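You operate a simulated robot arm through the tools that you are given. There is no shell and no other tool. Be economical: measure what you need, move in short steps, check, and stop when the job is done.

Carry out the task below with a simulated two-armed robot. There is one attempt and no reset: what you move stays moved.

Task
Take the grey cloth from the teal table and lay it out flat on the beige table.

Only the result counts: the job must be done as asked and must still hold three seconds after the hand-in. Knocking over, shifting, dropping, spilling or breaking anything else fails it. Flat cloth is picked up by pressing the open fingertips on it (5 to 10 N) and closing them slowly along it; thin cloth reads only 2 to 8 mm in the jaws.

Robot
Two 7-joint arms with two-finger parallel grippers on one trunk, on a base that drives. Base frame: it is fixed to the floor where the robot stands at the start and does not move with it; the origin is under the middle of the robot, x ahead of it, y to its left, z up; the surface under the hand at the start is at about z = 800. Units: mm, degrees, N and s.
The left shoulder is at the start at [20, 113, 1222], the right one opposite. With the tool pointing down near the work surface each hand reaches from about 140 to 580 mm from the robot's upright axis, wherever it stands, measured 20 degrees to its own side. Places, roughly: beige table [2300, -1700, 800]. Payload 1.57 kg a hand.
The TCP of each hand is the grasp point between the finger pads, 30 mm short of the fingertips. In the tool frame z runs along the fingers and y along their closing line. Largest opening 80 mm; finger width 17, thickness 12; the body of the gripper, 40 by 82 mm, starts 80 mm behind the TCP.
Orientation is that of the tool frame in the base frame, as a unit quaternion [x, y, z, w]. With the fingers straight down and closing along the base's y, the tool's x points along the base's -x, its y along +y and its z along -z.

Tools
- The arms move only by the tool arm_command. It takes "left_targets", "right_targets" or both (then of equal length, played together; a hand with none holds still); each is text: rows parted by semicolons, each of 7 numbers parted by spaces: the shift along the tool's x, y, z in units of 50 mm (1.0 is 50 mm), then the turn, a rotation vector about the tool's x, y, z in units of 6 degrees (1.0 is 6 degrees), then the finger opening in mm, from 0 to 80. In form: tx ty tz ax ay az grip; .... A call has 1 to 8 rows; each row shifts and turns the commanded pose from where the row before left it, along the tool's axes as they then stand. A call with a number of a shift or a turn outside -1 to 1 is refused whole. Rows are played at 5 a second. More than 50 mm and 8.6 degrees between two rows, or a gripper value outside its range, and nothing of the call is played. A pose out of reach is approached as far as the arm can. The call stops where the force on the tool passes 40 N (or 10 N more than at its start, if that is more) or the arm is blocked; 0.2 s more then pass. The fingers move at their own pace (about 45 mm/s each) and stop on an object; they squeeze with about 38 N. The grip force told is the motor's: it shows also when the fingers shut on nothing. Time passes only in rows, and 0.2 s behind the last, so rows that do not move let the fingers close. It gives the time, the measured TCP pose, the force on the tool (base axes), the opening and the grip force at its end, in the units of the frame above (readings bear some noise), with the torque about the TCP (base axes, N m) and any sound that the robot's microphone picked up, and new pictures: "views" is both (left out), scene, wrist or none (wrist: the cameras of the hands that moved).
- Cameras (640 x 400 px; columns grow to the right, rows downward): "scene" is now at [95.3, -4.4, 1340.3]; the picture's right is [-0.06, -1.00, 0.00], its down [-0.63, 0.04, -0.77] and it looks along [0.77, -0.04, -0.63] (base axes); focal length 248 px, centre (320, 200). "left" rides on the left gripper at [72, 7, -122] in its tool frame; the picture's right is [-0.09, 1.00, 0.00], its down [-0.84, -0.08, -0.54] and it looks along [-0.54, -0.05, 0.84] (tool axes); focal length 238 px, centre (320, 200). "right" rides on the right gripper at [72, -7, -122] in its tool frame; the picture's right is [0.09, 1.00, 0.00], its down [-0.84, 0.08, -0.54] and it looks along [-0.54, 0.05, 0.84] (tool axes); focal length 238 px, centre (320, 200). There is no depth. A picture from a camera that has moved, and an enlarged one, comes with that camera's place and axes in the base frame and with its lens.
- move_column(by): slides the trunk up (or, below 0, down) by that many mm; the arms and the scene camera ride with it, the base frame stays. It gives what a move gives, with no picture.
- steer(legs): drives the robot by 1 to 6 legs, each [ahead, left, turn to the left] in mm, mm and degrees, along the robot's own axes; the way and the turn of a leg run together, so that a leg with both is an arc; at most 1500 mm and 180 degrees a leg. The arms and the cameras ride along, it lands a little off, and it stops where it bumps. It gives what a move gives, and a new picture of the scene camera.
- turn_head(pan, tilt): turns the head with the scene camera to pan (to the left, within 80 degrees either way) and tilt (down, from -29 to 69), counted from straight ahead of the robot. It gives what a move gives, and a new picture of the scene camera.
- zoom(camera, box): a new picture of the part [left, top, right, bottom] of that camera's present view, enlarged. The clock stands still meanwhile.
- finish_job(): hands the job in; it is judged then, once.

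Work in short steps. Places have to be worked out from the pictures, the camera data and where the tool is seen: move nearer, look again, correct. Check each grasp and each placing, and mend what went wrong. You have 120 turns and 260 pictures in all, those below and enlarged ones among them. Open the grippers and draw the arms clear of the work before you hand the job in, unless the task says otherwise; then end with one line.

The tools are called after "Call:" as a command line: name --argument value ..., lists and objects as JSON in quotes. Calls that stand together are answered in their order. arm_command: Moves the arms, as the interface text tells. Its arguments: {"type":"object","properties":{"left_targets":{"type":"string"},"right_targets":{"type":"string"},"views":{"type":"string","enum":["both","scene","wrist","none"]}},"required":[]} The other tools are called the same way: move_column (by) slides the trunk up or down; steer (legs) drives the base; turn_head (pan, tilt) turns the head that bears the scene camera; zoom (camera, box) takes an enlarged picture of a part of a camera's view; finish_job () hands the job in.

At the start:

```text
t: 0.0
left_tool_pos: [441.9, 136.3, 1034.0]
left_tcp_rot: [0.0, 1.0, -0.001, 0.0]
left_wrist_force: [-0.7, -1.0, -0.4]
left_ft_torque: [0.01, 0.0, -0.02]
left_grip_width: 79.9
left_grip_force: 0.0
right_tool_pos: [470.3, -202.1, 992.0]
right_tcp_rot: [0.0, 1.0, 0.0, 0.0]
right_wrist_force: [0.1, -0.2, 0.0]
right_ft_torque: [-0.01, -0.04, 0.02]
right_grip_width: 79.7
right_grip_force: 0.0
trunk travel left (down, up): [-275.0, 295.0]
robot x, y, heading: [2.0, -1.7, 0.3]
head pan, tilt: [-3.3, 39.4]
```

scene: 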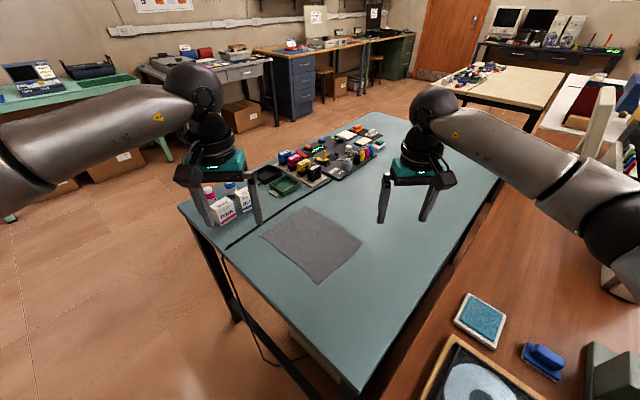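
right: 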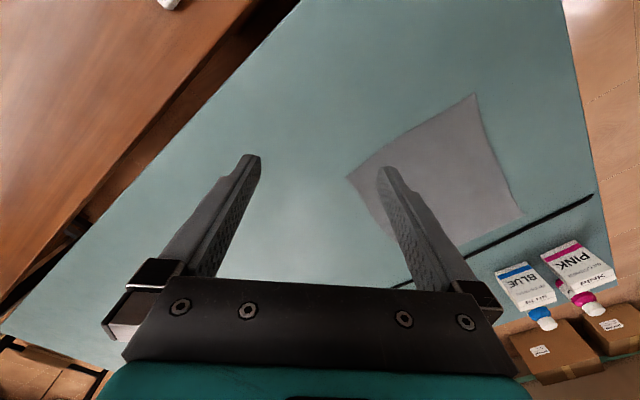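
left: 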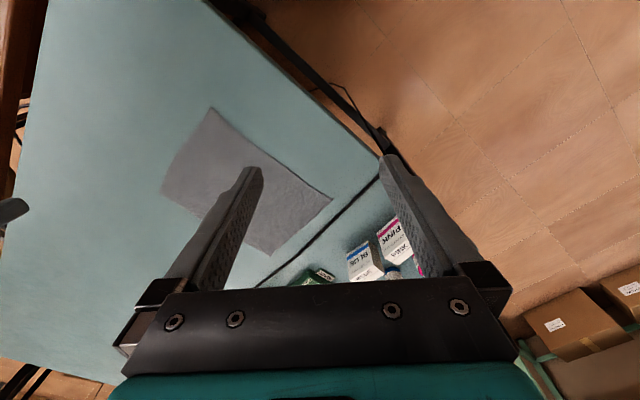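

The grey cloth lies at about 45° on the teal table, with corners near (595,141), (720,3), (563,-148) and (433,-15). I'll raise the trunk a little, then drive round to the near-left side of the table so that I face one edge of the cloth.

Call:
move_column --by 60

Call:
steer --legs '[[0, 340, 0], [0, 0, -46], [140, 178, 0]]'

```text
t: 1.0
left_tool_pos: [441.9, 137.7, 1092.9]
left_tcp_rot: [0.0, 1.0, 0.0, 0.0]
left_wrist_force: [0.3, -0.1, 0.3]
left_ft_torque: [-0.01, 0.0, 0.02]
left_grip_width: 80.1
left_grip_force: 0.0
right_tool_pos: [469.5, -202.0, 1052.2]
right_tcp_rot: [-0.001, 1.0, 0.0, 0.001]
right_wrist_force: [-1.3, 0.1, -0.2]
right_ft_torque: [-0.02, -0.01, -0.01]
right_grip_width: 80.1
right_grip_force: 0.1
trunk travel left (down, up): [-335.0, 235.0]
robot x, y, heading: [1.7, 3.1, 0.2]
head pan, tilt: [-3.3, 39.4]
```

```text
t: 6.7
left_tool_pos: [628.9, 126.8, 1093.6]
left_tcp_rot: [0.399, 0.917, 0.0, 0.0]
left_wrist_force: [-0.1, -0.1, -0.4]
left_ft_torque: [-0.01, 0.02, 0.02]
left_grip_width: 79.8
left_grip_force: 0.1
right_tool_pos: [400.4, -125.9, 1053.4]
right_tcp_rot: [0.399, 0.917, 0.0, 0.0]
right_wrist_force: [0.3, 0.9, 1.2]
right_ft_torque: [0.01, 0.04, -0.01]
right_grip_width: 79.9
right_grip_force: 0.1
trunk travel left (down, up): [-335.0, 235.0]
robot x, y, heading: [227.2, 359.1, -47.0]
head pan, tilt: [-3.3, 39.4]
camera scene: at [288.6, 283.3, 1400.2], right [-0.77, -0.64, 0.0], down [-0.41, 0.49, -0.77], along [0.49, -0.59, -0.63], focal length 248 px, centre (320, 200)
```

scene: 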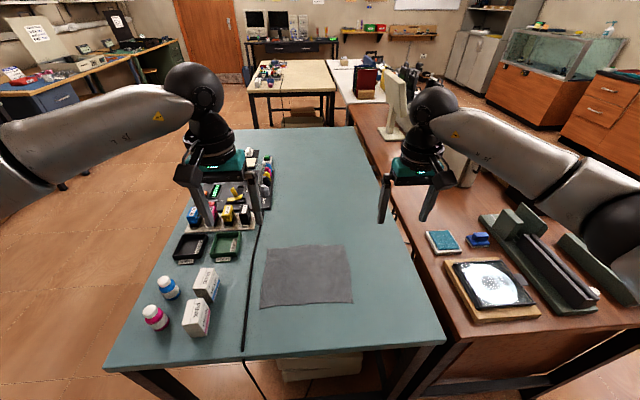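

I now face the cloth squarely. In the robot frame it spans about 410–590 mm ahead and 125 mm left to 120 mm right. I'll bring both hands above its two near corners at about z 880 with 40 mm openings.

Call:
arm_command --left_targets "0.2 -0.3 0.8 0 0 0 40; 0.22 -0.3 0.8 0 0 0 40; 0 -0.3 0.9 0 0 0 40; 0 0 0.9 0 0 0 40; 0 0 0.87 0 0 0 40; 0 0 0 0 0 0 40" --right_targets "0.3 0.6 0.6 0 0 0 40; 0.3 0.6 0.6 0 0 0 40; 0.4 0.6 0.6 0 0 0 40; 0 0.72 0.8 0 0 0 40; 0 0 0.86 0 0 0 40; 0 0 0 0 0 0 40"

```text
refused: row 4 steps farther than a row can; nothing moved
```

Row 4's combined step went over 50 mm, so I'll split the motion more finely.

Call:
arm_command --left_targets "0.2 -0.3 0.6 0 0 0 40; 0.22 -0.3 0.6 0 0 0 40; 0 -0.3 0.7 0 0 0 40; 0 0 0.8 0 0 0 40; 0 0 0.8 0 0 0 40; 0 0 0.77 0 0 0 40; 0 0 0 0 0 0 40" --right_targets "0.3 0.6 0.5 0 0 0 40; 0.3 0.6 0.5 0 0 0 40; 0.4 0.6 0.5 0 0 0 40; 0 0.72 0.5 0 0 0 40; 0 0 0.8 0 0 0 40; 0 0 0.66 0 0 0 40; 0 0 0 0 0 0 40"

```text
t: 8.3
left_tool_pos: [582.5, 115.0, 880.7]
left_tcp_rot: [0.398, 0.917, 0.0, 0.0]
left_wrist_force: [0.3, 0.7, -0.5]
left_ft_torque: [0.0, 0.02, -0.03]
left_grip_width: 40.3
left_grip_force: 0.1
right_tool_pos: [456.8, -1.2, 882.2]
right_tcp_rot: [0.399, 0.917, 0.0, -0.001]
right_wrist_force: [-0.6, 0.3, -0.1]
right_ft_torque: [0.01, 0.0, 0.01]
right_grip_width: 40.0
right_grip_force: 0.2
trunk travel left (down, up): [-335.0, 235.0]
robot x, y, heading: [227.6, 354.1, -46.9]
head pan, tilt: [-3.3, 39.4]
camera scene: at [287.6, 283.3, 1400.3], right [-0.77, -0.64, 0.0], down [-0.41, 0.49, -0.77], along [0.49, -0.59, -0.63], focal length 248 px, centre (320, 200)
camera right: at [403.6, 46.5, 1003.2], right [0.67, 0.75, 0.0], down [0.63, -0.56, 0.54], along [0.4, -0.36, -0.84], focal length 238 px, centre (320, 200)
camera left: at [537.6, 170.1, 1003.3], right [0.79, 0.61, 0.0], down [0.51, -0.66, 0.54], along [0.33, -0.43, -0.84], focal length 238 px, centre (320, 200)
```

scene: 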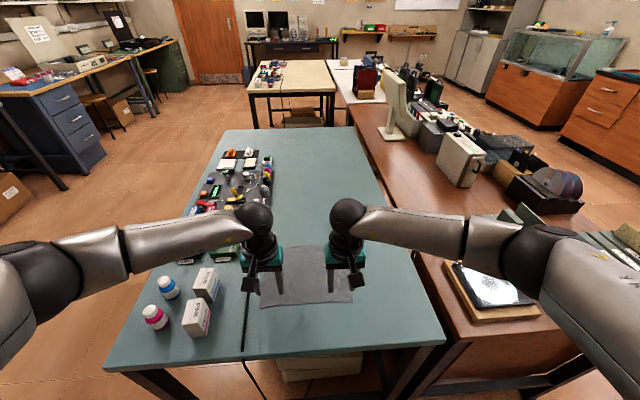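
right: 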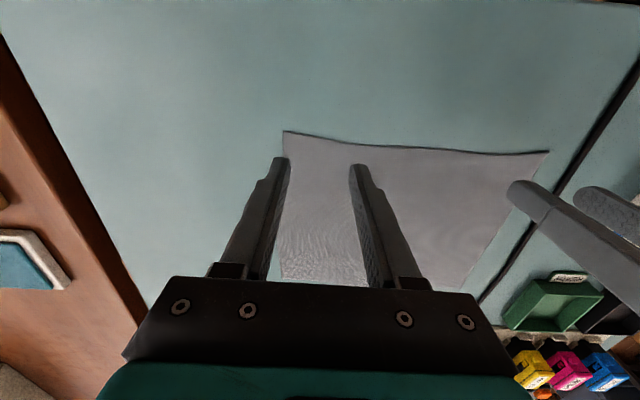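
left: 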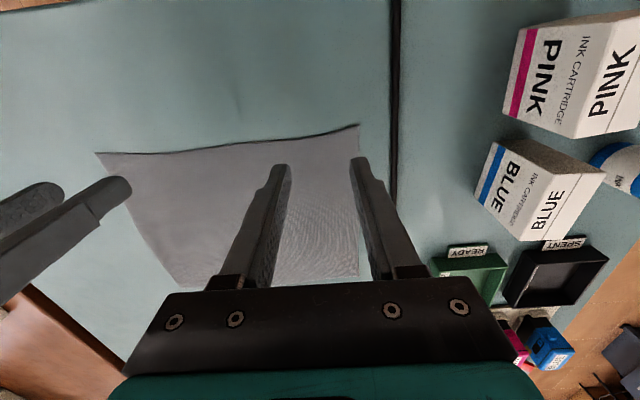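

Both hands are over the near corners, though the right hand needs to move about 5 mm inward. I'll lower to just above the cloth.

Call:
arm_command --left_targets "0 -0.04 0.4 0 0 0 40; 0 0 0.4 0 0 0 40; 0 0 0.12 0 0 0 40; 0 0 0 0 0 0 40" --right_targets "-0.1 0.1 0.4 0 0 0 40; 0 0 0.4 0 0 0 40; 0 0 0.15 0 0 0 40; 0 0 0 0 0 0 40" --views "wrist"

```text
t: 9.3
left_tool_pos: [580.6, 109.7, 833.5]
left_tcp_rot: [0.399, 0.917, 0.0, 0.001]
left_wrist_force: [0.2, 0.0, -0.4]
left_ft_torque: [0.0, 0.0, -0.02]
left_grip_width: 40.3
left_grip_force: 0.0
right_tool_pos: [465.0, -2.1, 832.8]
right_tcp_rot: [0.399, 0.917, 0.001, 0.0]
right_wrist_force: [-0.4, 0.2, 0.7]
right_ft_torque: [-0.01, -0.02, 0.01]
right_grip_width: 40.0
right_grip_force: 0.1
trunk travel left (down, up): [-335.0, 235.0]
robot x, y, heading: [224.3, 354.6, -47.1]
head pan, tilt: [-3.3, 39.4]
camera right: at [411.6, 45.0, 956.0], right [0.67, 0.75, 0.0], down [0.63, -0.56, 0.54], along [0.4, -0.36, -0.84], focal length 238 px, centre (320, 200)
camera left: at [535.2, 167.1, 955.8], right [0.79, 0.61, 0.0], down [0.51, -0.66, 0.54], along [0.33, -0.43, -0.84], focal length 238 px, centre (320, 200)
```

right: 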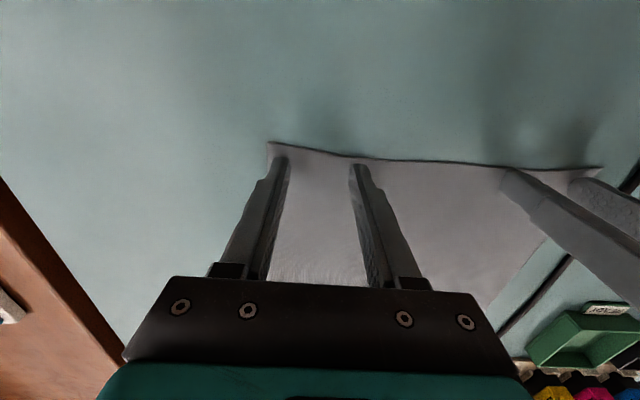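
left: 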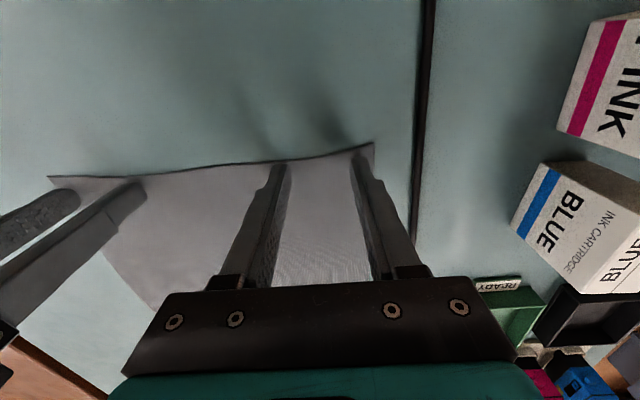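

The fingers are right at the edge of the cloth, so I'll move both 6 mm further onto it and press down in small steps to find contact.

Call:
arm_command --left_targets "-0.12 0 0 0 0 0 40; 0 0 0.04 0 0 0 40; 0 0 0.02 0 0 0 40; 0 0 0 0 0 0 40" --right_targets "-0.14 0 0 0 0 0 40; 0 0 0.04 0 0 0 40; 0 0 0.02 0 0 0 40; 0 0 0 0 0 0 40" --views "none"

```text
t: 10.3
left_tool_pos: [583.3, 105.8, 832.8]
left_tcp_rot: [0.399, 0.917, -0.001, 0.001]
left_wrist_force: [-0.9, 0.6, 0.5]
left_ft_torque: [0.0, 0.01, 0.0]
left_grip_width: 40.1
left_grip_force: 0.1
right_tool_pos: [470.1, -8.8, 831.9]
right_tcp_rot: [0.399, 0.917, -0.001, 0.002]
right_wrist_force: [-3.2, 0.3, 18.9]
right_ft_torque: [-0.12, 0.3, -0.01]
right_grip_width: 39.8
right_grip_force: 0.1
trunk travel left (down, up): [-335.0, 235.0]
robot x, y, heading: [230.6, 353.6, -46.9]
head pan, tilt: [-3.3, 39.4]
```

The right hand is in contact at 19 N, which is too hard, while the left is not touching yet. I'll ease the right hand up and the left down.

Call:
arm_command --left_targets "0 0 0.02 0 0 0 40; 0 0 0 0 0 0 40" --right_targets "0 0 -0.02 0 0 0 40; 0 0 0 0 0 0 40" --views "none"

```text
t: 10.9
left_tool_pos: [584.5, 106.0, 831.8]
left_tcp_rot: [0.398, 0.917, 0.0, 0.0]
left_wrist_force: [-0.2, 1.3, 5.0]
left_ft_torque: [0.1, 0.0, 0.02]
left_grip_width: 40.0
left_grip_force: 0.1
right_tool_pos: [470.2, -8.6, 830.6]
right_tcp_rot: [0.399, 0.917, 0.0, 0.0]
right_wrist_force: [0.5, -2.1, 13.3]
right_ft_torque: [-0.17, 0.15, 0.04]
right_grip_width: 40.3
right_grip_force: 0.0
trunk travel left (down, up): [-335.0, 235.0]
robot x, y, heading: [231.1, 356.1, -47.0]
head pan, tilt: [-3.3, 39.4]
```

The left reads 5 N and the right 13 N. I'll fine-tune both, then close slowly.

Call:
arm_command --left_targets "0 0 0.008 0 0 0 40; 0 0 0 0 0 0 34; 0 0 0 0 0 0 28; 0 0 0 0 0 0 22; 0 0 0 0 0 0 16; 0 0 0 0 0 0 10; 0 0 0 0 0 0 4; 0 0 0 0 0 0 0" --right_targets "0 0 -0.018 0 0 0 40; 0 0 0 0 0 0 34; 0 0 0 0 0 0 28; 0 0 0 0 0 0 22; 0 0 0 0 0 0 16; 0 0 0 0 0 0 10; 0 0 0 0 0 0 4; 0 0 0 0 0 0 0" --views "wrist"

```text
t: 12.7
left_tool_pos: [582.1, 103.5, 831.1]
left_tcp_rot: [0.398, 0.917, -0.001, 0.002]
left_wrist_force: [-1.2, -1.7, 22.6]
left_ft_torque: [0.0, 0.03, 0.03]
left_grip_width: 1.9
left_grip_force: 24.0
right_tool_pos: [468.8, -8.1, 831.9]
right_tcp_rot: [0.399, 0.917, 0.0, 0.001]
right_wrist_force: [1.7, 2.3, 3.0]
right_ft_torque: [0.08, -0.05, -0.02]
right_grip_width: 0.0
right_grip_force: 16.4
trunk travel left (down, up): [-335.0, 235.0]
robot x, y, heading: [225.7, 354.9, -47.1]
head pan, tilt: [-3.3, 39.4]
camera right: at [415.6, 40.3, 953.9], right [0.67, 0.75, 0.0], down [0.63, -0.56, 0.54], along [0.41, -0.36, -0.84], focal length 238 px, centre (320, 200)
camera left: at [537.4, 161.4, 952.9], right [0.79, 0.61, 0.0], down [0.51, -0.66, 0.54], along [0.33, -0.43, -0.84], focal length 238 px, centre (320, 200)
```

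right: 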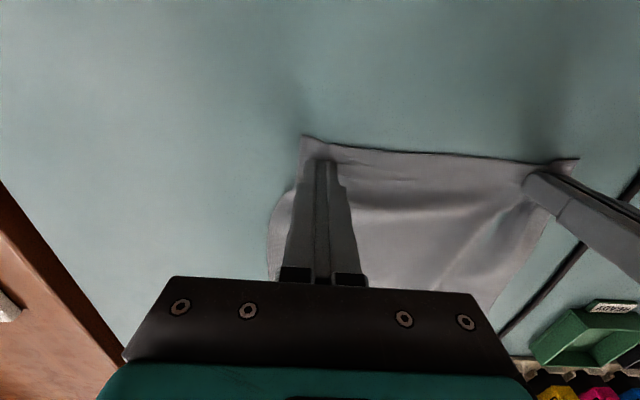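
left: 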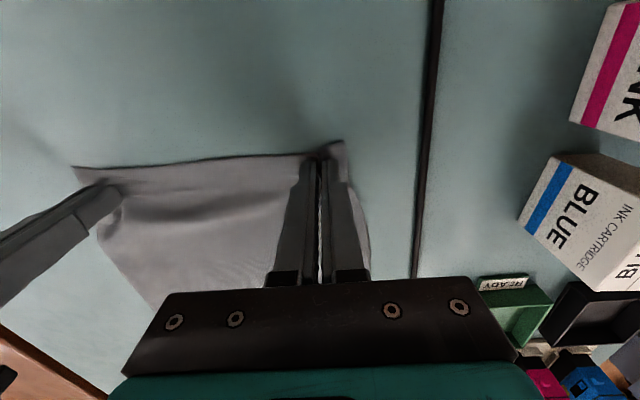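

The left hand has cloth at 1.9 mm. The right closed on nothing, at 0.0 mm. I'll hold the left slightly raised, and lift, reopen and shift the right hand inward for another try.

Call:
arm_command --left_targets "0 0 -0.06 0 0 0 0; 0 0 0 0 0 0 0; 0 0 0 0 0 0 0; 0 0 0 0 0 0 0; 0 0 0 0 0 0 0" --right_targets "0 0 -0.2 0 0 0 0; 0 0.2 0 0 0 0 36; 0 0 0 0 0 0 36; 0 0 0.16 0 0 0 36; 0 0 0 0 0 0 36" --views "wrist"

```text
t: 13.9
left_tool_pos: [583.2, 105.3, 831.3]
left_tcp_rot: [0.399, 0.917, 0.001, -0.001]
left_wrist_force: [-0.1, 0.4, 0.8]
left_ft_torque: [-0.02, -0.05, -0.06]
left_grip_width: 2.1
left_grip_force: 23.6
right_tool_pos: [476.7, -1.8, 832.7]
right_tcp_rot: [0.398, 0.917, 0.0, 0.0]
right_wrist_force: [-0.3, -0.6, -0.1]
right_ft_torque: [0.04, 0.01, 0.0]
right_grip_width: 35.9
right_grip_force: 0.0
trunk travel left (down, up): [-335.0, 235.0]
robot x, y, heading: [230.1, 358.5, -47.0]
head pan, tilt: [-3.3, 39.4]
camera right: at [422.9, 46.2, 954.7], right [0.67, 0.75, 0.0], down [0.63, -0.56, 0.54], along [0.4, -0.36, -0.84], focal length 238 px, centre (320, 200)
camera left: at [538.6, 162.2, 953.7], right [0.79, 0.61, 0.0], down [0.51, -0.67, 0.54], along [0.33, -0.43, -0.84], focal length 238 px, centre (320, 200)
```

right: 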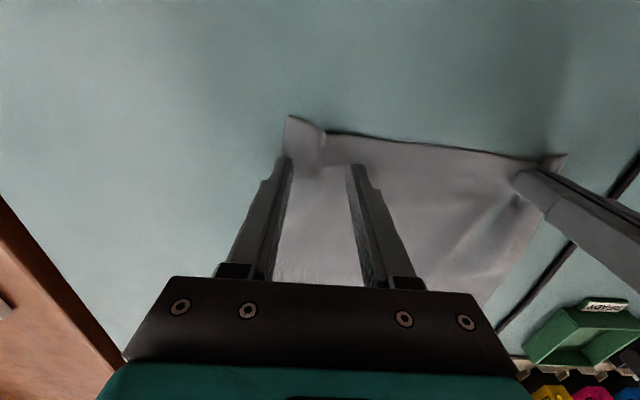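
left: 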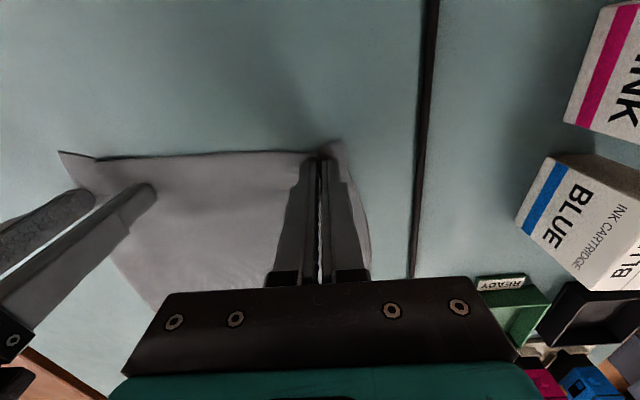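

The right fingers straddle the cloth's side edge. I'll shift 7 mm inward and 4 mm back towards me, then press.

Call:
arm_command --right_targets "0.08 0.14 0 0 0 0 36; 0 0 0.04 0 0 0 36; 0 0 0.025 0 0 0 36; 0 0 0 0 0 0 36" --views "none"

```text
t: 14.9
left_tool_pos: [582.6, 106.1, 833.1]
left_tcp_rot: [0.399, 0.917, 0.0, 0.0]
left_wrist_force: [0.3, 0.5, 0.0]
left_ft_torque: [0.0, 0.01, 0.03]
left_grip_width: 2.0
left_grip_force: 23.5
right_tool_pos: [480.3, 5.7, 831.2]
right_tcp_rot: [0.398, 0.917, 0.0, 0.001]
right_wrist_force: [-0.5, 1.4, 10.9]
right_ft_torque: [-0.07, 0.2, -0.01]
right_grip_width: 35.8
right_grip_force: 0.1
trunk travel left (down, up): [-335.0, 235.0]
robot x, y, heading: [226.3, 352.5, -47.2]
head pan, tilt: [-3.3, 39.4]
```

The right hand presses at 11 N, so I'll close it slowly.

Call:
arm_command --right_targets "0 0 0 0 0 0 32; 0 0 0 0 0 0 27; 0 0 0 0 0 0 22; 0 0 0 0 0 0 17; 0 0 0 0 0 0 12; 0 0 0 0 0 0 7; 0 0 0 0 0 0 3; 0 0 0 0 0 0 0" --views "wrist"

```text
t: 16.7
left_tool_pos: [582.0, 104.3, 833.7]
left_tcp_rot: [0.399, 0.917, 0.0, 0.001]
left_wrist_force: [-2.4, -1.7, 0.2]
left_ft_torque: [-0.02, 0.06, -0.01]
left_grip_width: 2.0
left_grip_force: 23.3
right_tool_pos: [478.9, 5.9, 830.6]
right_tcp_rot: [0.399, 0.917, -0.001, 0.0]
right_wrist_force: [0.1, -0.6, 21.7]
right_ft_torque: [-0.07, 0.12, -0.03]
right_grip_width: 1.9
right_grip_force: 19.6
trunk travel left (down, up): [-335.0, 235.0]
robot x, y, heading: [226.3, 354.7, -47.0]
head pan, tilt: [-3.3, 39.4]
camera right: at [425.2, 53.8, 953.1], right [0.67, 0.75, 0.0], down [0.63, -0.56, 0.54], along [0.41, -0.36, -0.84], focal length 238 px, centre (320, 200)
```

right: 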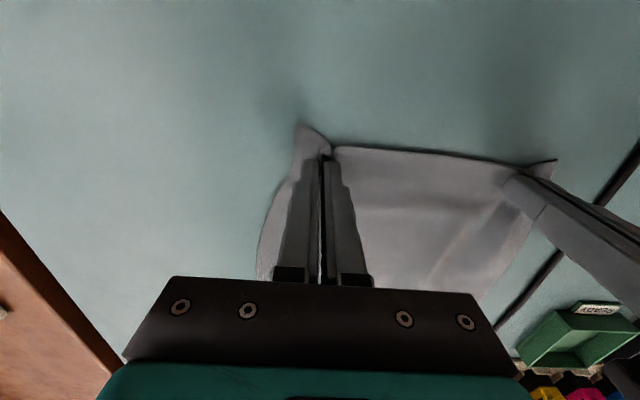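

Both hands now hold about 2 mm of cloth. I'll lift straight up together and check.

Call:
arm_command --left_targets "0 0 -0.3 0 0 0 0; 0 0 -0.5 0 0 0 0; 0 0 -0.7 0 0 0 0; 0 0 -0.9 0 0 0 0; 0 0 -0.9 0 0 0 0; 0 0 -0.9 0 0 0 0; 0 0 -0.9 0 0 0 0; 0 0 -0.4 0 0 0 0" --right_targets "0 0 -0.35 0 0 0 0; 0 0 -0.5 0 0 0 0; 0 0 -0.7 0 0 0 0; 0 0 -0.9 0 0 0 0; 0 0 -0.9 0 0 0 0; 0 0 -0.9 0 0 0 0; 0 0 -0.9 0 0 0 0; 0 0 -0.4 0 0 0 0"

```text
t: 18.5
left_tool_pos: [583.7, 106.7, 1105.5]
left_tcp_rot: [0.399, 0.917, 0.0, 0.0]
left_wrist_force: [-1.3, -2.4, 0.3]
left_ft_torque: [-0.07, 0.08, 0.01]
left_grip_width: 2.3
left_grip_force: 23.8
right_tool_pos: [480.1, 3.8, 1107.7]
right_tcp_rot: [0.399, 0.917, 0.0, -0.001]
right_wrist_force: [1.9, 0.6, -0.3]
right_ft_torque: [0.06, -0.04, -0.01]
right_grip_width: 1.8
right_grip_force: 23.3
trunk travel left (down, up): [-335.0, 235.0]
robot x, y, heading: [225.9, 357.5, -46.8]
head pan, tilt: [-3.3, 39.4]
camera scene: at [287.6, 283.3, 1400.2], right [-0.77, -0.64, 0.0], down [-0.41, 0.49, -0.77], along [0.49, -0.59, -0.63], focal length 248 px, centre (320, 200)
camera right: at [427.0, 51.6, 1228.7], right [0.67, 0.75, 0.0], down [0.63, -0.56, 0.54], along [0.4, -0.36, -0.84], focal length 238 px, centre (320, 200)
camera left: at [539.2, 162.3, 1228.8], right [0.79, 0.61, 0.0], down [0.51, -0.67, 0.54], along [0.33, -0.43, -0.84], focal length 238 px, centre (320, 200)
```

scene: 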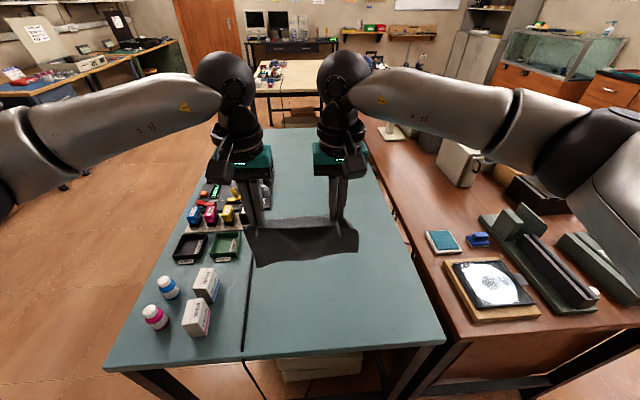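
right: 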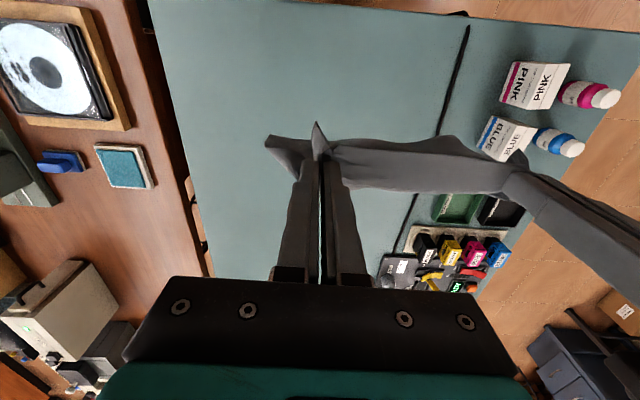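
left: 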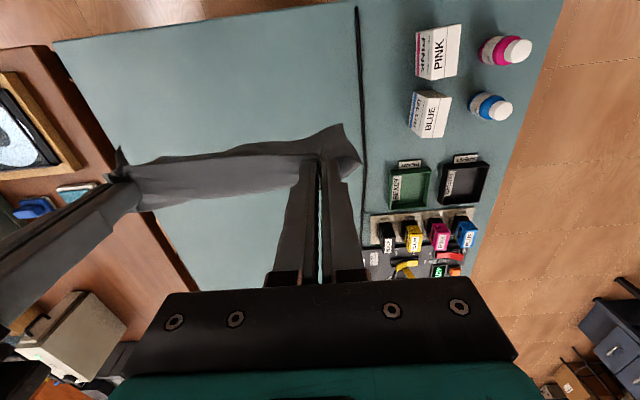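

The cloth hangs from both hands. I'll raise the trunk, back away, go round the teal table on its left, and look at the beige table.

Call:
move_column --by 150

Call:
steer --legs '[[-150, 0, 0], [0, 830, 0], [1000, 0, 0]]'

```text
t: 20.2
left_tool_pos: [585.2, 105.3, 1255.6]
left_tcp_rot: [0.398, 0.917, 0.0, 0.0]
left_wrist_force: [-1.4, -2.5, 0.4]
left_ft_torque: [-0.06, 0.01, -0.02]
left_grip_width: 2.0
left_grip_force: 23.7
right_tool_pos: [480.5, 3.2, 1255.8]
right_tcp_rot: [0.398, 0.917, 0.0, 0.0]
right_wrist_force: [0.7, 0.3, 0.2]
right_ft_torque: [0.03, -0.02, -0.01]
right_grip_width: 1.8
right_grip_force: 23.5
trunk travel left (down, up): [-485.0, 85.0]
robot x, y, heading: [225.1, 357.6, -47.1]
head pan, tilt: [-3.3, 39.4]
```

```text
t: 30.5
left_tool_pos: [1779.8, 0.4, 1256.4]
left_tcp_rot: [0.404, 0.915, 0.0, 0.0]
left_wrist_force: [-1.1, -0.8, 0.3]
left_ft_torque: [-0.02, 0.04, -0.01]
left_grip_width: 1.9
left_grip_force: 24.1
right_tool_pos: [1674.5, -100.7, 1254.9]
right_tcp_rot: [0.405, 0.914, -0.001, 0.0]
right_wrist_force: [1.3, 0.2, -0.1]
right_ft_torque: [0.03, -0.05, 0.01]
right_grip_width: 1.9
right_grip_force: 23.3
trunk travel left (down, up): [-485.0, 85.0]
robot x, y, heading: [1425.5, 257.6, -47.8]
head pan, tilt: [-3.3, 39.4]
camera scene: at [1485.6, 181.6, 1550.2], right [-0.78, -0.63, 0.0], down [-0.4, 0.49, -0.77], along [0.49, -0.6, -0.63], focal length 248 px, centre (320, 200)
```

scene: 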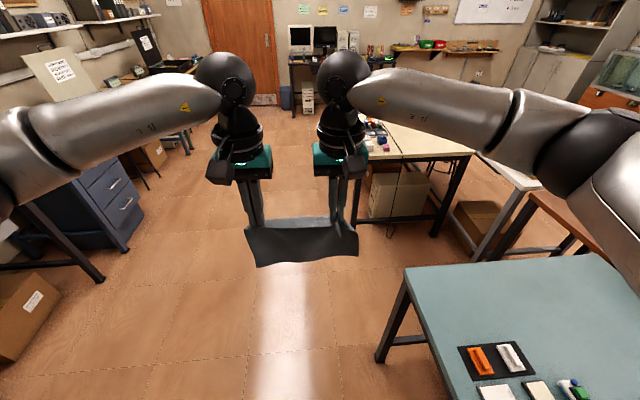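

I'm now beside the gap of roughly 800 mm between the tables. Beige near edge is about 1420 mm ahead, from 330 to 1050 mm on my right, with small objects at its far left. I'll drive ahead and then slide right into the gap.

Call:
steer --legs '[[1010, 0, 0], [0, -710, 0]]'

```text
t: 39.1
left_tool_pos: [1936.7, -1206.8, 1256.8]
left_tcp_rot: [0.397, 0.918, 0.0, 0.0]
left_wrist_force: [-1.4, -1.1, 0.3]
left_ft_torque: [-0.02, 0.08, 0.0]
left_grip_width: 1.9
left_grip_force: 23.7
right_tool_pos: [1833.5, -1308.8, 1257.1]
right_tcp_rot: [0.397, 0.918, -0.001, 0.001]
right_wrist_force: [1.1, 1.5, 0.3]
right_ft_torque: [0.05, -0.09, -0.02]
right_grip_width: 1.7
right_grip_force: 23.6
trunk travel left (down, up): [-485.0, 85.0]
robot x, y, heading: [1577.3, -958.2, -46.8]
head pan, tilt: [-3.3, 39.4]
camera scene: at [1638.9, -1030.1, 1550.3], right [-0.77, -0.64, 0.0], down [-0.41, 0.49, -0.77], along [0.5, -0.59, -0.63], focal length 248 px, centre (320, 200)
```

scene: 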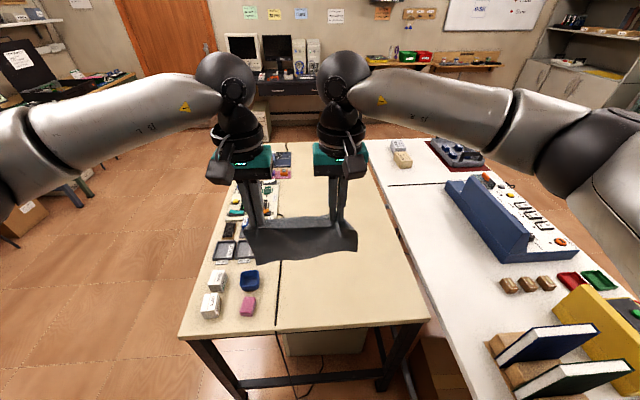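

I'm facing the beige table with its near edge about 405 mm ahead. The free area lies right of the black line (line at +100, table's right edge at about -370), so I'll slide 140 mm right and move 115 mm ahead.

Call:
steer --legs '[[0, -140, 0], [115, 0, 0]]'

Call:
turn_head --pan 0 --tilt 50

```text
t: 41.3
left_tool_pos: [1919.6, -1382.1, 1255.7]
left_tcp_rot: [0.393, 0.92, -0.001, 0.0]
left_wrist_force: [-1.4, -2.5, -0.2]
left_ft_torque: [-0.07, 0.06, 0.01]
left_grip_width: 2.0
left_grip_force: 23.8
right_tool_pos: [1816.9, -1484.5, 1256.5]
right_tcp_rot: [0.394, 0.919, 0.001, -0.001]
right_wrist_force: [0.8, 0.7, 0.3]
right_ft_torque: [0.06, -0.05, -0.05]
right_grip_width: 1.8
right_grip_force: 23.2
trunk travel left (down, up): [-485.0, 85.0]
robot x, y, heading: [1556.4, -1133.7, -46.3]
head pan, tilt: [-3.3, 39.4]
camera scene: at [1620.4, -1207.3, 1550.2], right [-0.76, -0.65, 0.0], down [-0.41, 0.48, -0.77], along [0.5, -0.59, -0.63], focal length 248 px, centre (320, 200)
```

scene: 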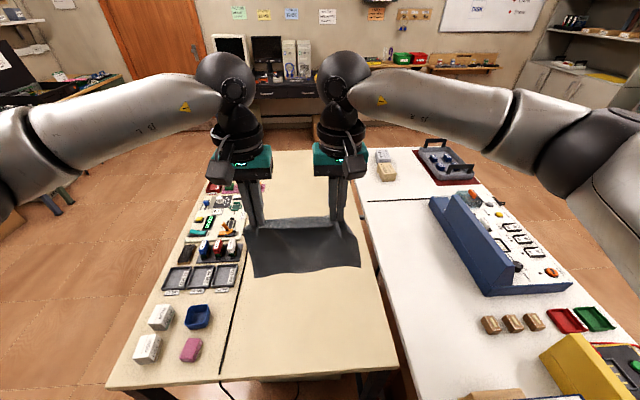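

```text
t: 42.0
left_tool_pos: [1917.3, -1381.3, 1256.2]
left_tcp_rot: [0.394, 0.919, -0.001, 0.0]
left_wrist_force: [-1.1, 0.1, -1.2]
left_ft_torque: [-0.01, 0.03, 0.0]
left_grip_width: 2.1
left_grip_force: 23.7
right_tool_pos: [1816.6, -1483.3, 1254.6]
right_tcp_rot: [0.393, 0.919, -0.001, 0.0]
right_wrist_force: [1.1, 1.7, 0.5]
right_ft_torque: [0.05, -0.07, -0.04]
right_grip_width: 1.7
right_grip_force: 23.8
trunk travel left (down, up): [-485.0, 85.0]
robot x, y, heading: [1559.0, -1138.6, -46.3]
head pan, tilt: [0.0, 50.0]
camera scene: at [1617.1, -1197.1, 1535.2], right [-0.72, -0.69, 0.0], down [-0.53, 0.55, -0.64], along [0.44, -0.47, -0.77], focal length 248 px, centre (320, 200)
```

scene: 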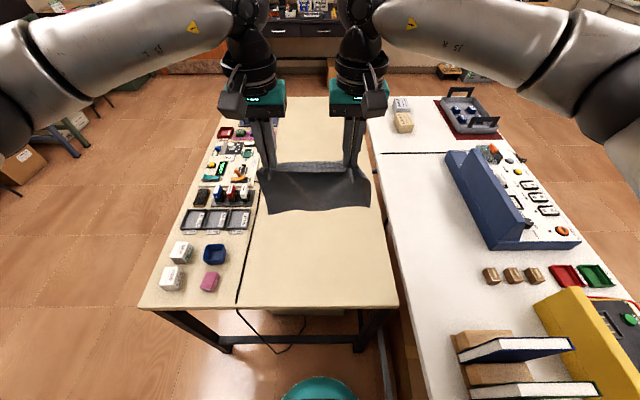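

The table edge is now about 300 mm ahead, with the black line at +240 and the table's right edge at -220. I'll lower the trunk and move the hands ahead before laying the cloth.

Call:
move_column --by -180

Call:
arm_command --left_targets "-0.8 0 0 0 0 0 0; -0.8 0 0 0 0 0 0; -0.6 0 0.2 0 0 0 0; 0 0 0 0 0 0 0; 0 0 0 0 0 0 0; 0 0 0 0 0 0 0" --right_targets "-0.8 0 0 0 0 0 0; -0.8 0 0 0 0 0 0; -0.6 0 0.2 0 0 0 0; 0 0 0 0 0 0 0; 0 0 0 0 0 0 0; 0 0 0 0 0 0 0"

```text
t: 44.0
left_tool_pos: [1917.1, -1382.5, 1076.1]
left_tcp_rot: [0.393, 0.92, 0.0, 0.001]
left_wrist_force: [-1.5, -0.7, -0.2]
left_ft_torque: [-0.03, 0.01, 0.01]
left_grip_width: 1.7
left_grip_force: 23.7
right_tool_pos: [1815.8, -1484.2, 1075.8]
right_tcp_rot: [0.393, 0.919, 0.0, 0.001]
right_wrist_force: [1.3, -0.2, 0.3]
right_ft_torque: [0.03, -0.01, -0.05]
right_grip_width: 1.4
right_grip_force: 23.6
trunk travel left (down, up): [-305.0, 265.0]
robot x, y, heading: [1558.6, -1131.7, -46.2]
head pan, tilt: [0.0, 50.0]
```

```text
t: 45.4
left_tool_pos: [1992.9, -1459.8, 1067.3]
left_tcp_rot: [0.395, 0.919, 0.0, 0.0]
left_wrist_force: [-0.3, 0.1, 0.2]
left_ft_torque: [-0.03, 0.01, 0.0]
left_grip_width: 2.0
left_grip_force: 23.8
right_tool_pos: [1893.9, -1562.9, 1063.4]
right_tcp_rot: [0.394, 0.919, 0.0, 0.0]
right_wrist_force: [-0.7, -0.1, -0.3]
right_ft_torque: [0.02, -0.02, -0.03]
right_grip_width: 1.5
right_grip_force: 23.4
trunk travel left (down, up): [-305.0, 265.0]
robot x, y, heading: [1559.0, -1133.6, -46.3]
head pan, tilt: [0.0, 50.0]
camera scene: at [1617.4, -1197.4, 1355.2], right [-0.72, -0.69, 0.0], down [-0.53, 0.55, -0.64], along [0.44, -0.47, -0.77], focal length 248 px, centre (320, 200)
camera right: at [1840.2, -1515.3, 1186.3], right [0.66, 0.75, 0.0], down [0.63, -0.55, 0.54], along [0.41, -0.36, -0.84], focal length 238 px, centre (320, 200)
camera left: at [1947.7, -1403.9, 1189.6], right [0.78, 0.62, 0.0], down [0.52, -0.66, 0.54], along [0.34, -0.43, -0.84], focal length 238 px, centre (320, 200)
```

scene: 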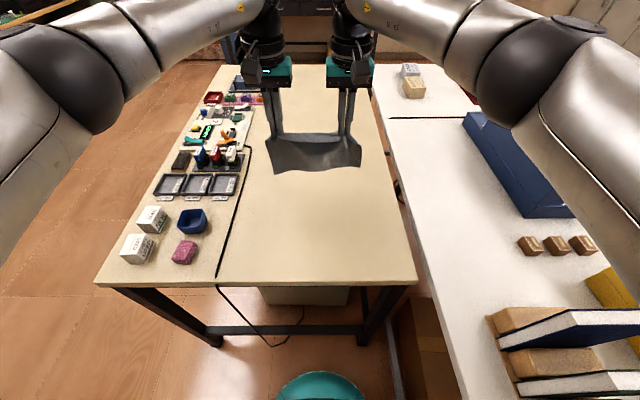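
right: 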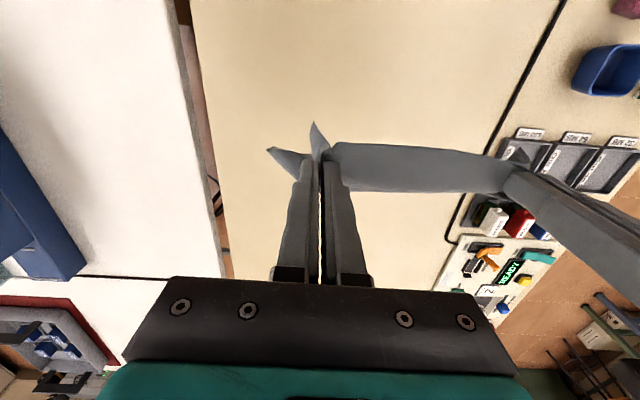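
left: 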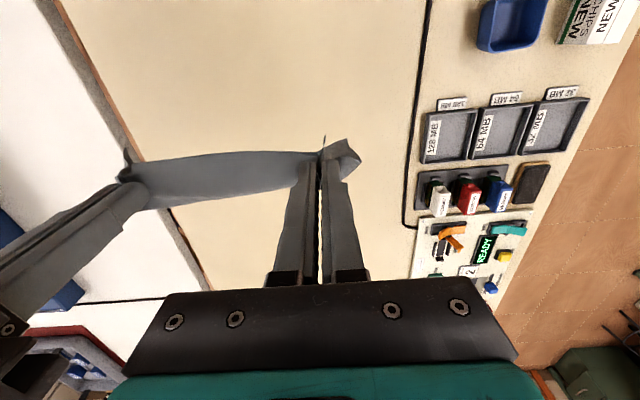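

The cloth hangs cleanly with its lower edge roughly 80 mm above the table. I'll lower 65 mm and check the gap.

Call:
arm_command --left_targets "0 0 0.5 0 0 0 0; 0 0 0.5 0 0 0 0; 0 0 0.4 0 0 0 0; 0 0 0 0 0 0 0; 0 0 0 0 0 0 0" --right_targets "0 0 0.5 0 0 0 0; 0 0 0.5 0 0 0 0; 0 0 0.35 0 0 0 0; 0 0 0 0 0 0 0; 0 0 0 0 0 0 0" --views "scene"

Call:
zoom --camera "scene" --box '[200, 60, 440, 210]'

```text
t: 46.6
left_tool_pos: [1993.5, -1461.2, 996.0]
left_tcp_rot: [0.394, 0.919, -0.001, 0.0]
left_wrist_force: [0.0, 0.1, -0.5]
left_ft_torque: [-0.01, -0.02, -0.04]
left_grip_width: 1.9
left_grip_force: 24.1
right_tool_pos: [1893.3, -1564.9, 998.2]
right_tcp_rot: [0.393, 0.919, 0.0, 0.0]
right_wrist_force: [0.5, -0.1, -0.5]
right_ft_torque: [0.03, 0.02, -0.03]
right_grip_width: 1.6
right_grip_force: 23.3
trunk travel left (down, up): [-305.0, 265.0]
robot x, y, heading: [1559.1, -1135.5, -46.2]
head pan, tilt: [0.0, 50.0]
camera scene: at [1617.4, -1197.5, 1355.2], right [-0.72, -0.69, 0.0], down [-0.53, 0.55, -0.64], along [0.44, -0.47, -0.77], focal length 248 px, centre (320, 200)
```

scene: 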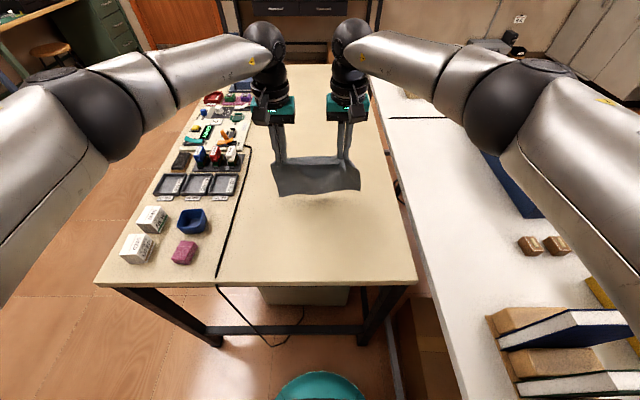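

```text
2.67 times, centred on (320, 135) of scene
camera zoom: at [1617.4, -1197.5, 1355.2], right [-0.72, -0.69, 0.0], down [-0.53, 0.55, -0.64], along [0.44, -0.47, -0.77], focal length 662 px, centre (320, 373)
```

zoom: 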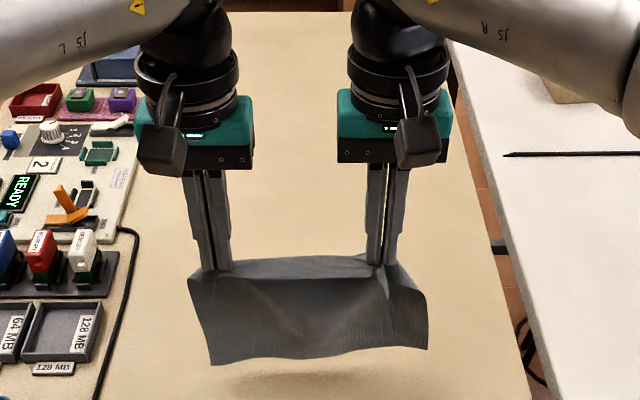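

The lower edge is about 40 mm above the table. I'll drop 28 mm, then start the arc back towards me, moving back quickly and down slowly.

Call:
arm_command --left_targets "0 0 0.3 0 0 0 0; 0 0 0.26 0 0 0 0; 0 0 0 0 0 0 0; 0.3 0 0.14 0 0 0 0; 0.4 0 0.12 0 0 0 0; 0.4 0 0.12 0 0 0 0; 0.4 0 0.12 0 0 0 0; 0.3 0 0.14 0 0 0 0" --right_targets "0 0 0.32 0 0 0 0; 0 0 0.28 0 0 0 0; 0 0 0 0 0 0 0; 0.3 0 0.14 0 0 0 0; 0.4 0 0.12 0 0 0 0; 0.4 0 0.12 0 0 0 0; 0.4 0 0.12 0 0 0 0; 0.3 0 0.14 0 0 0 0" --views "scene"

Call:
zoom --camera "scene" --box '[200, 80, 440, 230]'

```text
t: 48.4
left_tool_pos: [1931.3, -1395.4, 935.8]
left_tcp_rot: [0.394, 0.919, -0.001, 0.0]
left_wrist_force: [-1.9, -1.8, 0.3]
left_ft_torque: [-0.07, 0.07, 0.01]
left_grip_width: 2.1
left_grip_force: 23.8
right_tool_pos: [1828.4, -1497.8, 935.8]
right_tcp_rot: [0.394, 0.919, -0.001, 0.001]
right_wrist_force: [2.5, 1.8, 0.2]
right_ft_torque: [0.05, -0.1, -0.06]
right_grip_width: 2.0
right_grip_force: 23.3
trunk travel left (down, up): [-305.0, 265.0]
robot x, y, heading: [1555.8, -1138.1, -46.6]
head pan, tilt: [0.0, 50.0]
camera scene: at [1617.3, -1197.3, 1355.2], right [-0.72, -0.69, 0.0], down [-0.53, 0.55, -0.64], along [0.44, -0.47, -0.77], focal length 248 px, centre (320, 200)
```

scene: 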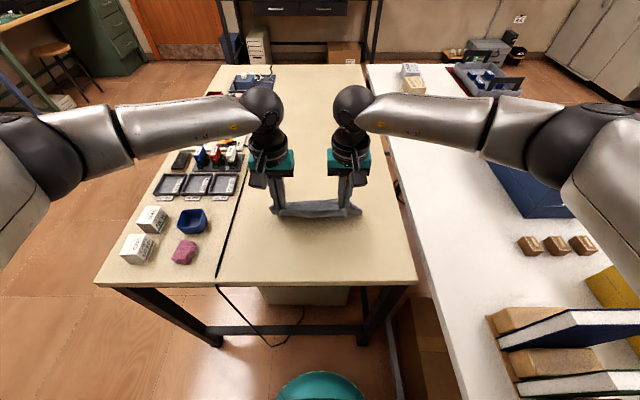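

```text
2.67 times, centred on (320, 155) of scene
camera zoom: at [1617.3, -1197.3, 1355.2], right [-0.72, -0.69, 0.0], down [-0.53, 0.55, -0.64], along [0.44, -0.47, -0.77], focal length 662 px, centre (320, 320)
```

zoom: 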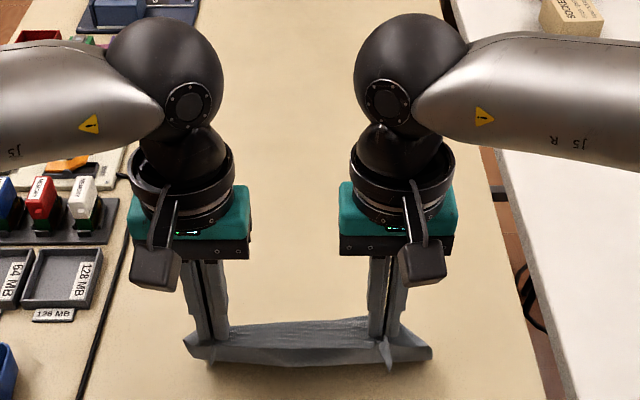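

The cloth is trailing away from me as intended, so I'll continue back and down to just above the surface.

Call:
arm_command --left_targets "0.3 0 0.2 0 0 0 0; 0.3 0 0.22 0 0 0 0; 0.28 0 0.24 0 0 0 0; 0.24 0 0.25 0 0 0 0; 0.22 0 0.26 0 0 0 0; 0.2 0 0.26 0 0 0 0; 0.2 0 0.26 0 0 0 0; 0.06 0 0.2 0 0 0 0" --right_targets "0.3 0 0.2 0 0 0 0; 0.3 0 0.22 0 0 0 0; 0.28 0 0.24 0 0 0 0; 0.24 0 0.25 0 0 0 0; 0.22 0 0.26 0 0 0 0; 0.2 0 0.26 0 0 0 0; 0.2 0 0.26 0 0 0 0; 0.06 0 0.2 0 0 0 0"

```text
t: 50.2
left_tool_pos: [1871.3, -1331.3, 839.6]
left_tcp_rot: [0.393, 0.92, 0.0, 0.0]
left_wrist_force: [-1.9, -1.3, 0.1]
left_ft_torque: [-0.05, 0.05, -0.01]
left_grip_width: 2.1
left_grip_force: 23.2
right_tool_pos: [1767.2, -1433.5, 842.0]
right_tcp_rot: [0.394, 0.919, 0.0, 0.001]
right_wrist_force: [1.2, 1.6, -0.3]
right_ft_torque: [0.05, -0.05, -0.02]
right_grip_width: 1.7
right_grip_force: 23.3
trunk travel left (down, up): [-305.0, 265.0]
robot x, y, heading: [1551.1, -1134.9, -46.5]
head pan, tilt: [0.0, 50.0]
camera scene: at [1617.4, -1197.4, 1355.2], right [-0.72, -0.69, 0.0], down [-0.53, 0.55, -0.64], along [0.44, -0.47, -0.77], focal length 248 px, centre (320, 200)
camera right: at [1712.9, -1386.3, 963.7], right [0.66, 0.75, 0.0], down [0.63, -0.55, 0.54], along [0.41, -0.36, -0.84], focal length 238 px, centre (320, 200)
camera left: at [1824.8, -1274.9, 963.4], right [0.78, 0.62, 0.0], down [0.52, -0.66, 0.54], along [0.34, -0.42, -0.84], focal length 238 px, centre (320, 200)
```

scene: 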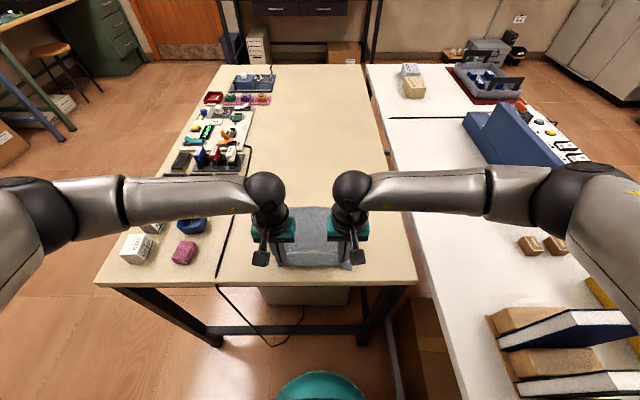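
right: 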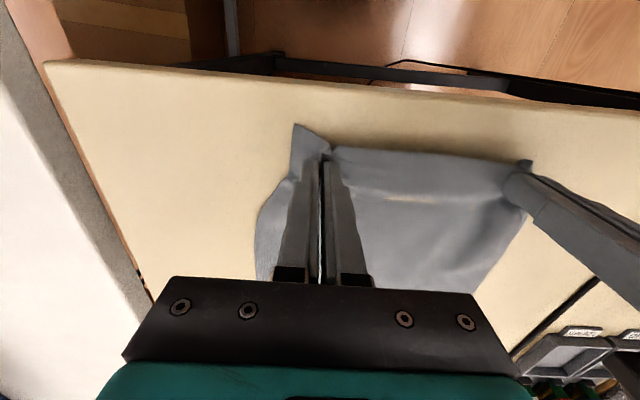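
left: 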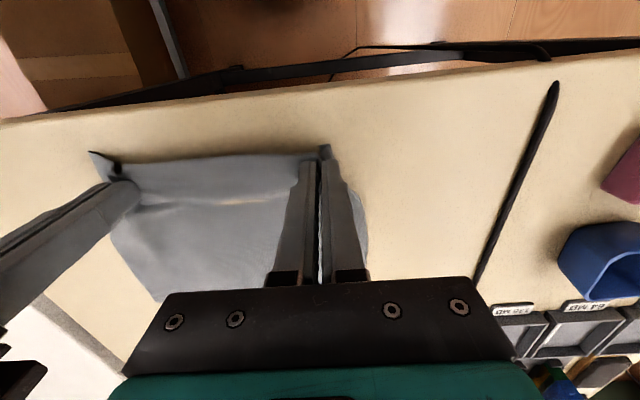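

It's laid out well with the near edge about 50 mm in from the table edge. I'll stretch it slightly back and outward while lowering to contact.

Call:
arm_command --left_targets "0.1 0.06 0.06 0 0 0 0; 0.06 0.06 0.04 0 0 0 0; 0 0 0.03 0 0 0 0; 0 0 0 0 0 0 0" --right_targets "0.1 -0.06 0.08 0 0 0 0; 0.06 -0.06 0.06 0 0 0 0; 0 0 0.03 0 0 0 0; 0 0 0 0 0 0 0" --views "wrist"

```text
t: 51.2
left_tool_pos: [1867.2, -1323.0, 834.6]
left_tcp_rot: [0.395, 0.919, -0.005, -0.001]
left_wrist_force: [-13.6, -13.1, 0.4]
left_ft_torque: [-0.43, 0.45, 0.02]
left_grip_width: 2.3
left_grip_force: 23.9
right_tool_pos: [1760.9, -1430.9, 834.2]
right_tcp_rot: [0.392, 0.92, 0.004, 0.003]
right_wrist_force: [14.0, 13.9, 0.3]
right_ft_torque: [0.43, -0.47, -0.04]
right_grip_width: 1.8
right_grip_force: 24.1
trunk travel left (down, up): [-305.0, 265.0]
robot x, y, heading: [1559.5, -1132.0, -46.2]
head pan, tilt: [0.0, 50.0]
camera right: at [1704.3, -1383.7, 955.2], right [0.66, 0.76, 0.01], down [0.63, -0.55, 0.54], along [0.41, -0.35, -0.84], focal length 238 px, centre (320, 200)
camera left: at [1822.1, -1265.5, 957.2], right [0.79, 0.62, -0.01], down [0.52, -0.66, 0.54], along [0.33, -0.43, -0.84], focal length 238 px, centre (320, 200)
```

right: 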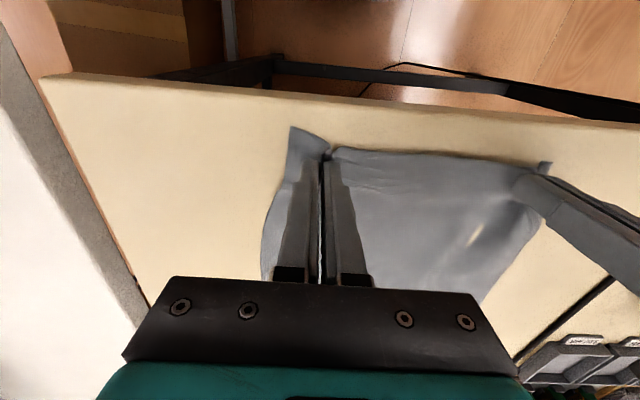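
left: 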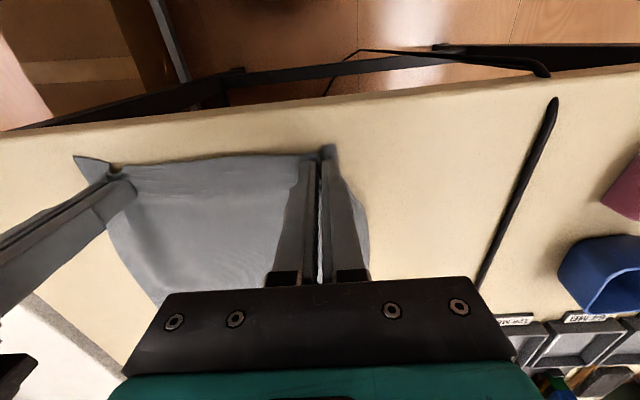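

The cloth is taut at about 19 N, so I'll ease inward and lower to light contact.

Call:
arm_command --left_targets "0 -0.1 0.02 0 0 0 0; 0 0 0.03 0 0 0 0; 0 0 0 0 0 0 0" --right_targets "0 0.1 0.02 0 0 0 0; 0 0 0.03 0 0 0 0; 0 0 0 0 0 0 0" --views "none"

```text
t: 52.0
left_tool_pos: [1864.8, -1325.1, 833.3]
left_tcp_rot: [0.394, 0.919, 0.001, 0.0]
left_wrist_force: [-6.6, -6.8, 0.1]
left_ft_torque: [-0.18, 0.17, 0.0]
left_grip_width: 2.1
left_grip_force: 23.7
right_tool_pos: [1762.0, -1429.3, 832.3]
right_tcp_rot: [0.393, 0.919, 0.0, 0.001]
right_wrist_force: [5.1, 4.6, 9.1]
right_ft_torque: [0.11, -0.12, -0.03]
right_grip_width: 1.8
right_grip_force: 23.7
trunk travel left (down, up): [-305.0, 265.0]
robot x, y, heading: [1556.4, -1135.5, -46.5]
head pan, tilt: [0.0, 50.0]
```

The right hand is in contact at 9 N. I'll bring the left down 1.5 mm, then open both slowly while pressing to spread the pinched folds.

Call:
arm_command --left_targets "0 0 0.03 0 0 0 0; 0 0 0 0 0 0 5; 0 0 0 0 0 0 10; 0 0 0 0 0 0 16; 0 0 0 0 0 0 22; 0 0 0 0 0 0 28; 0 0 0 0 0 0 34; 0 0 0 0 0 0 34" --right_targets "0 0 0 0 0 0 0; 0 0 0 0 0 0 5; 0 0 0 0 0 0 10; 0 0 0 0 0 0 16; 0 0 0 0 0 0 22; 0 0 0 0 0 0 28; 0 0 0 0 0 0 34; 0 0 0 0 0 0 34" --views "wrist"

```text
t: 53.8
left_tool_pos: [1865.0, -1323.6, 831.4]
left_tcp_rot: [0.395, 0.919, 0.0, 0.0]
left_wrist_force: [-0.5, -0.7, 3.9]
left_ft_torque: [0.06, -0.03, 0.02]
left_grip_width: 33.2
left_grip_force: 0.0
right_tool_pos: [1762.7, -1427.7, 830.6]
right_tcp_rot: [0.393, 0.919, 0.0, 0.001]
right_wrist_force: [2.1, 1.5, 12.6]
right_ft_torque: [-0.04, 0.07, 0.02]
right_grip_width: 28.0
right_grip_force: 0.1
trunk travel left (down, up): [-305.0, 265.0]
robot x, y, heading: [1559.0, -1133.7, -46.4]
head pan, tilt: [0.0, 50.0]
camera right: at [1707.6, -1380.4, 953.2], right [0.66, 0.75, 0.0], down [0.63, -0.55, 0.54], along [0.41, -0.36, -0.84], focal length 238 px, centre (320, 200)
camera left: at [1819.7, -1267.6, 953.7], right [0.78, 0.62, 0.0], down [0.52, -0.66, 0.54], along [0.34, -0.43, -0.84], focal length 238 px, centre (320, 200)
```

right: 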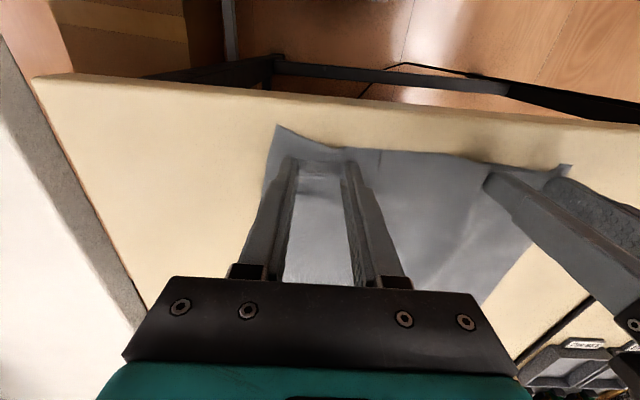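
left: 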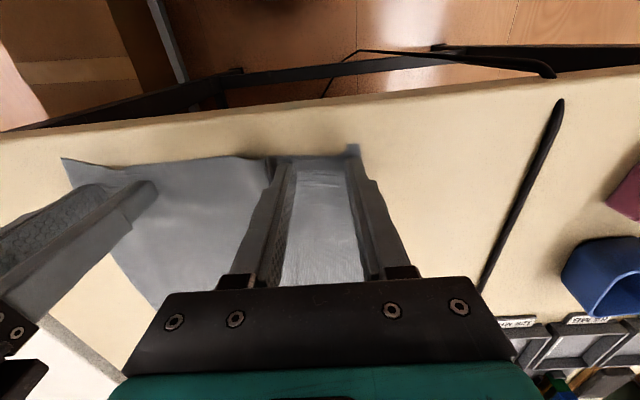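

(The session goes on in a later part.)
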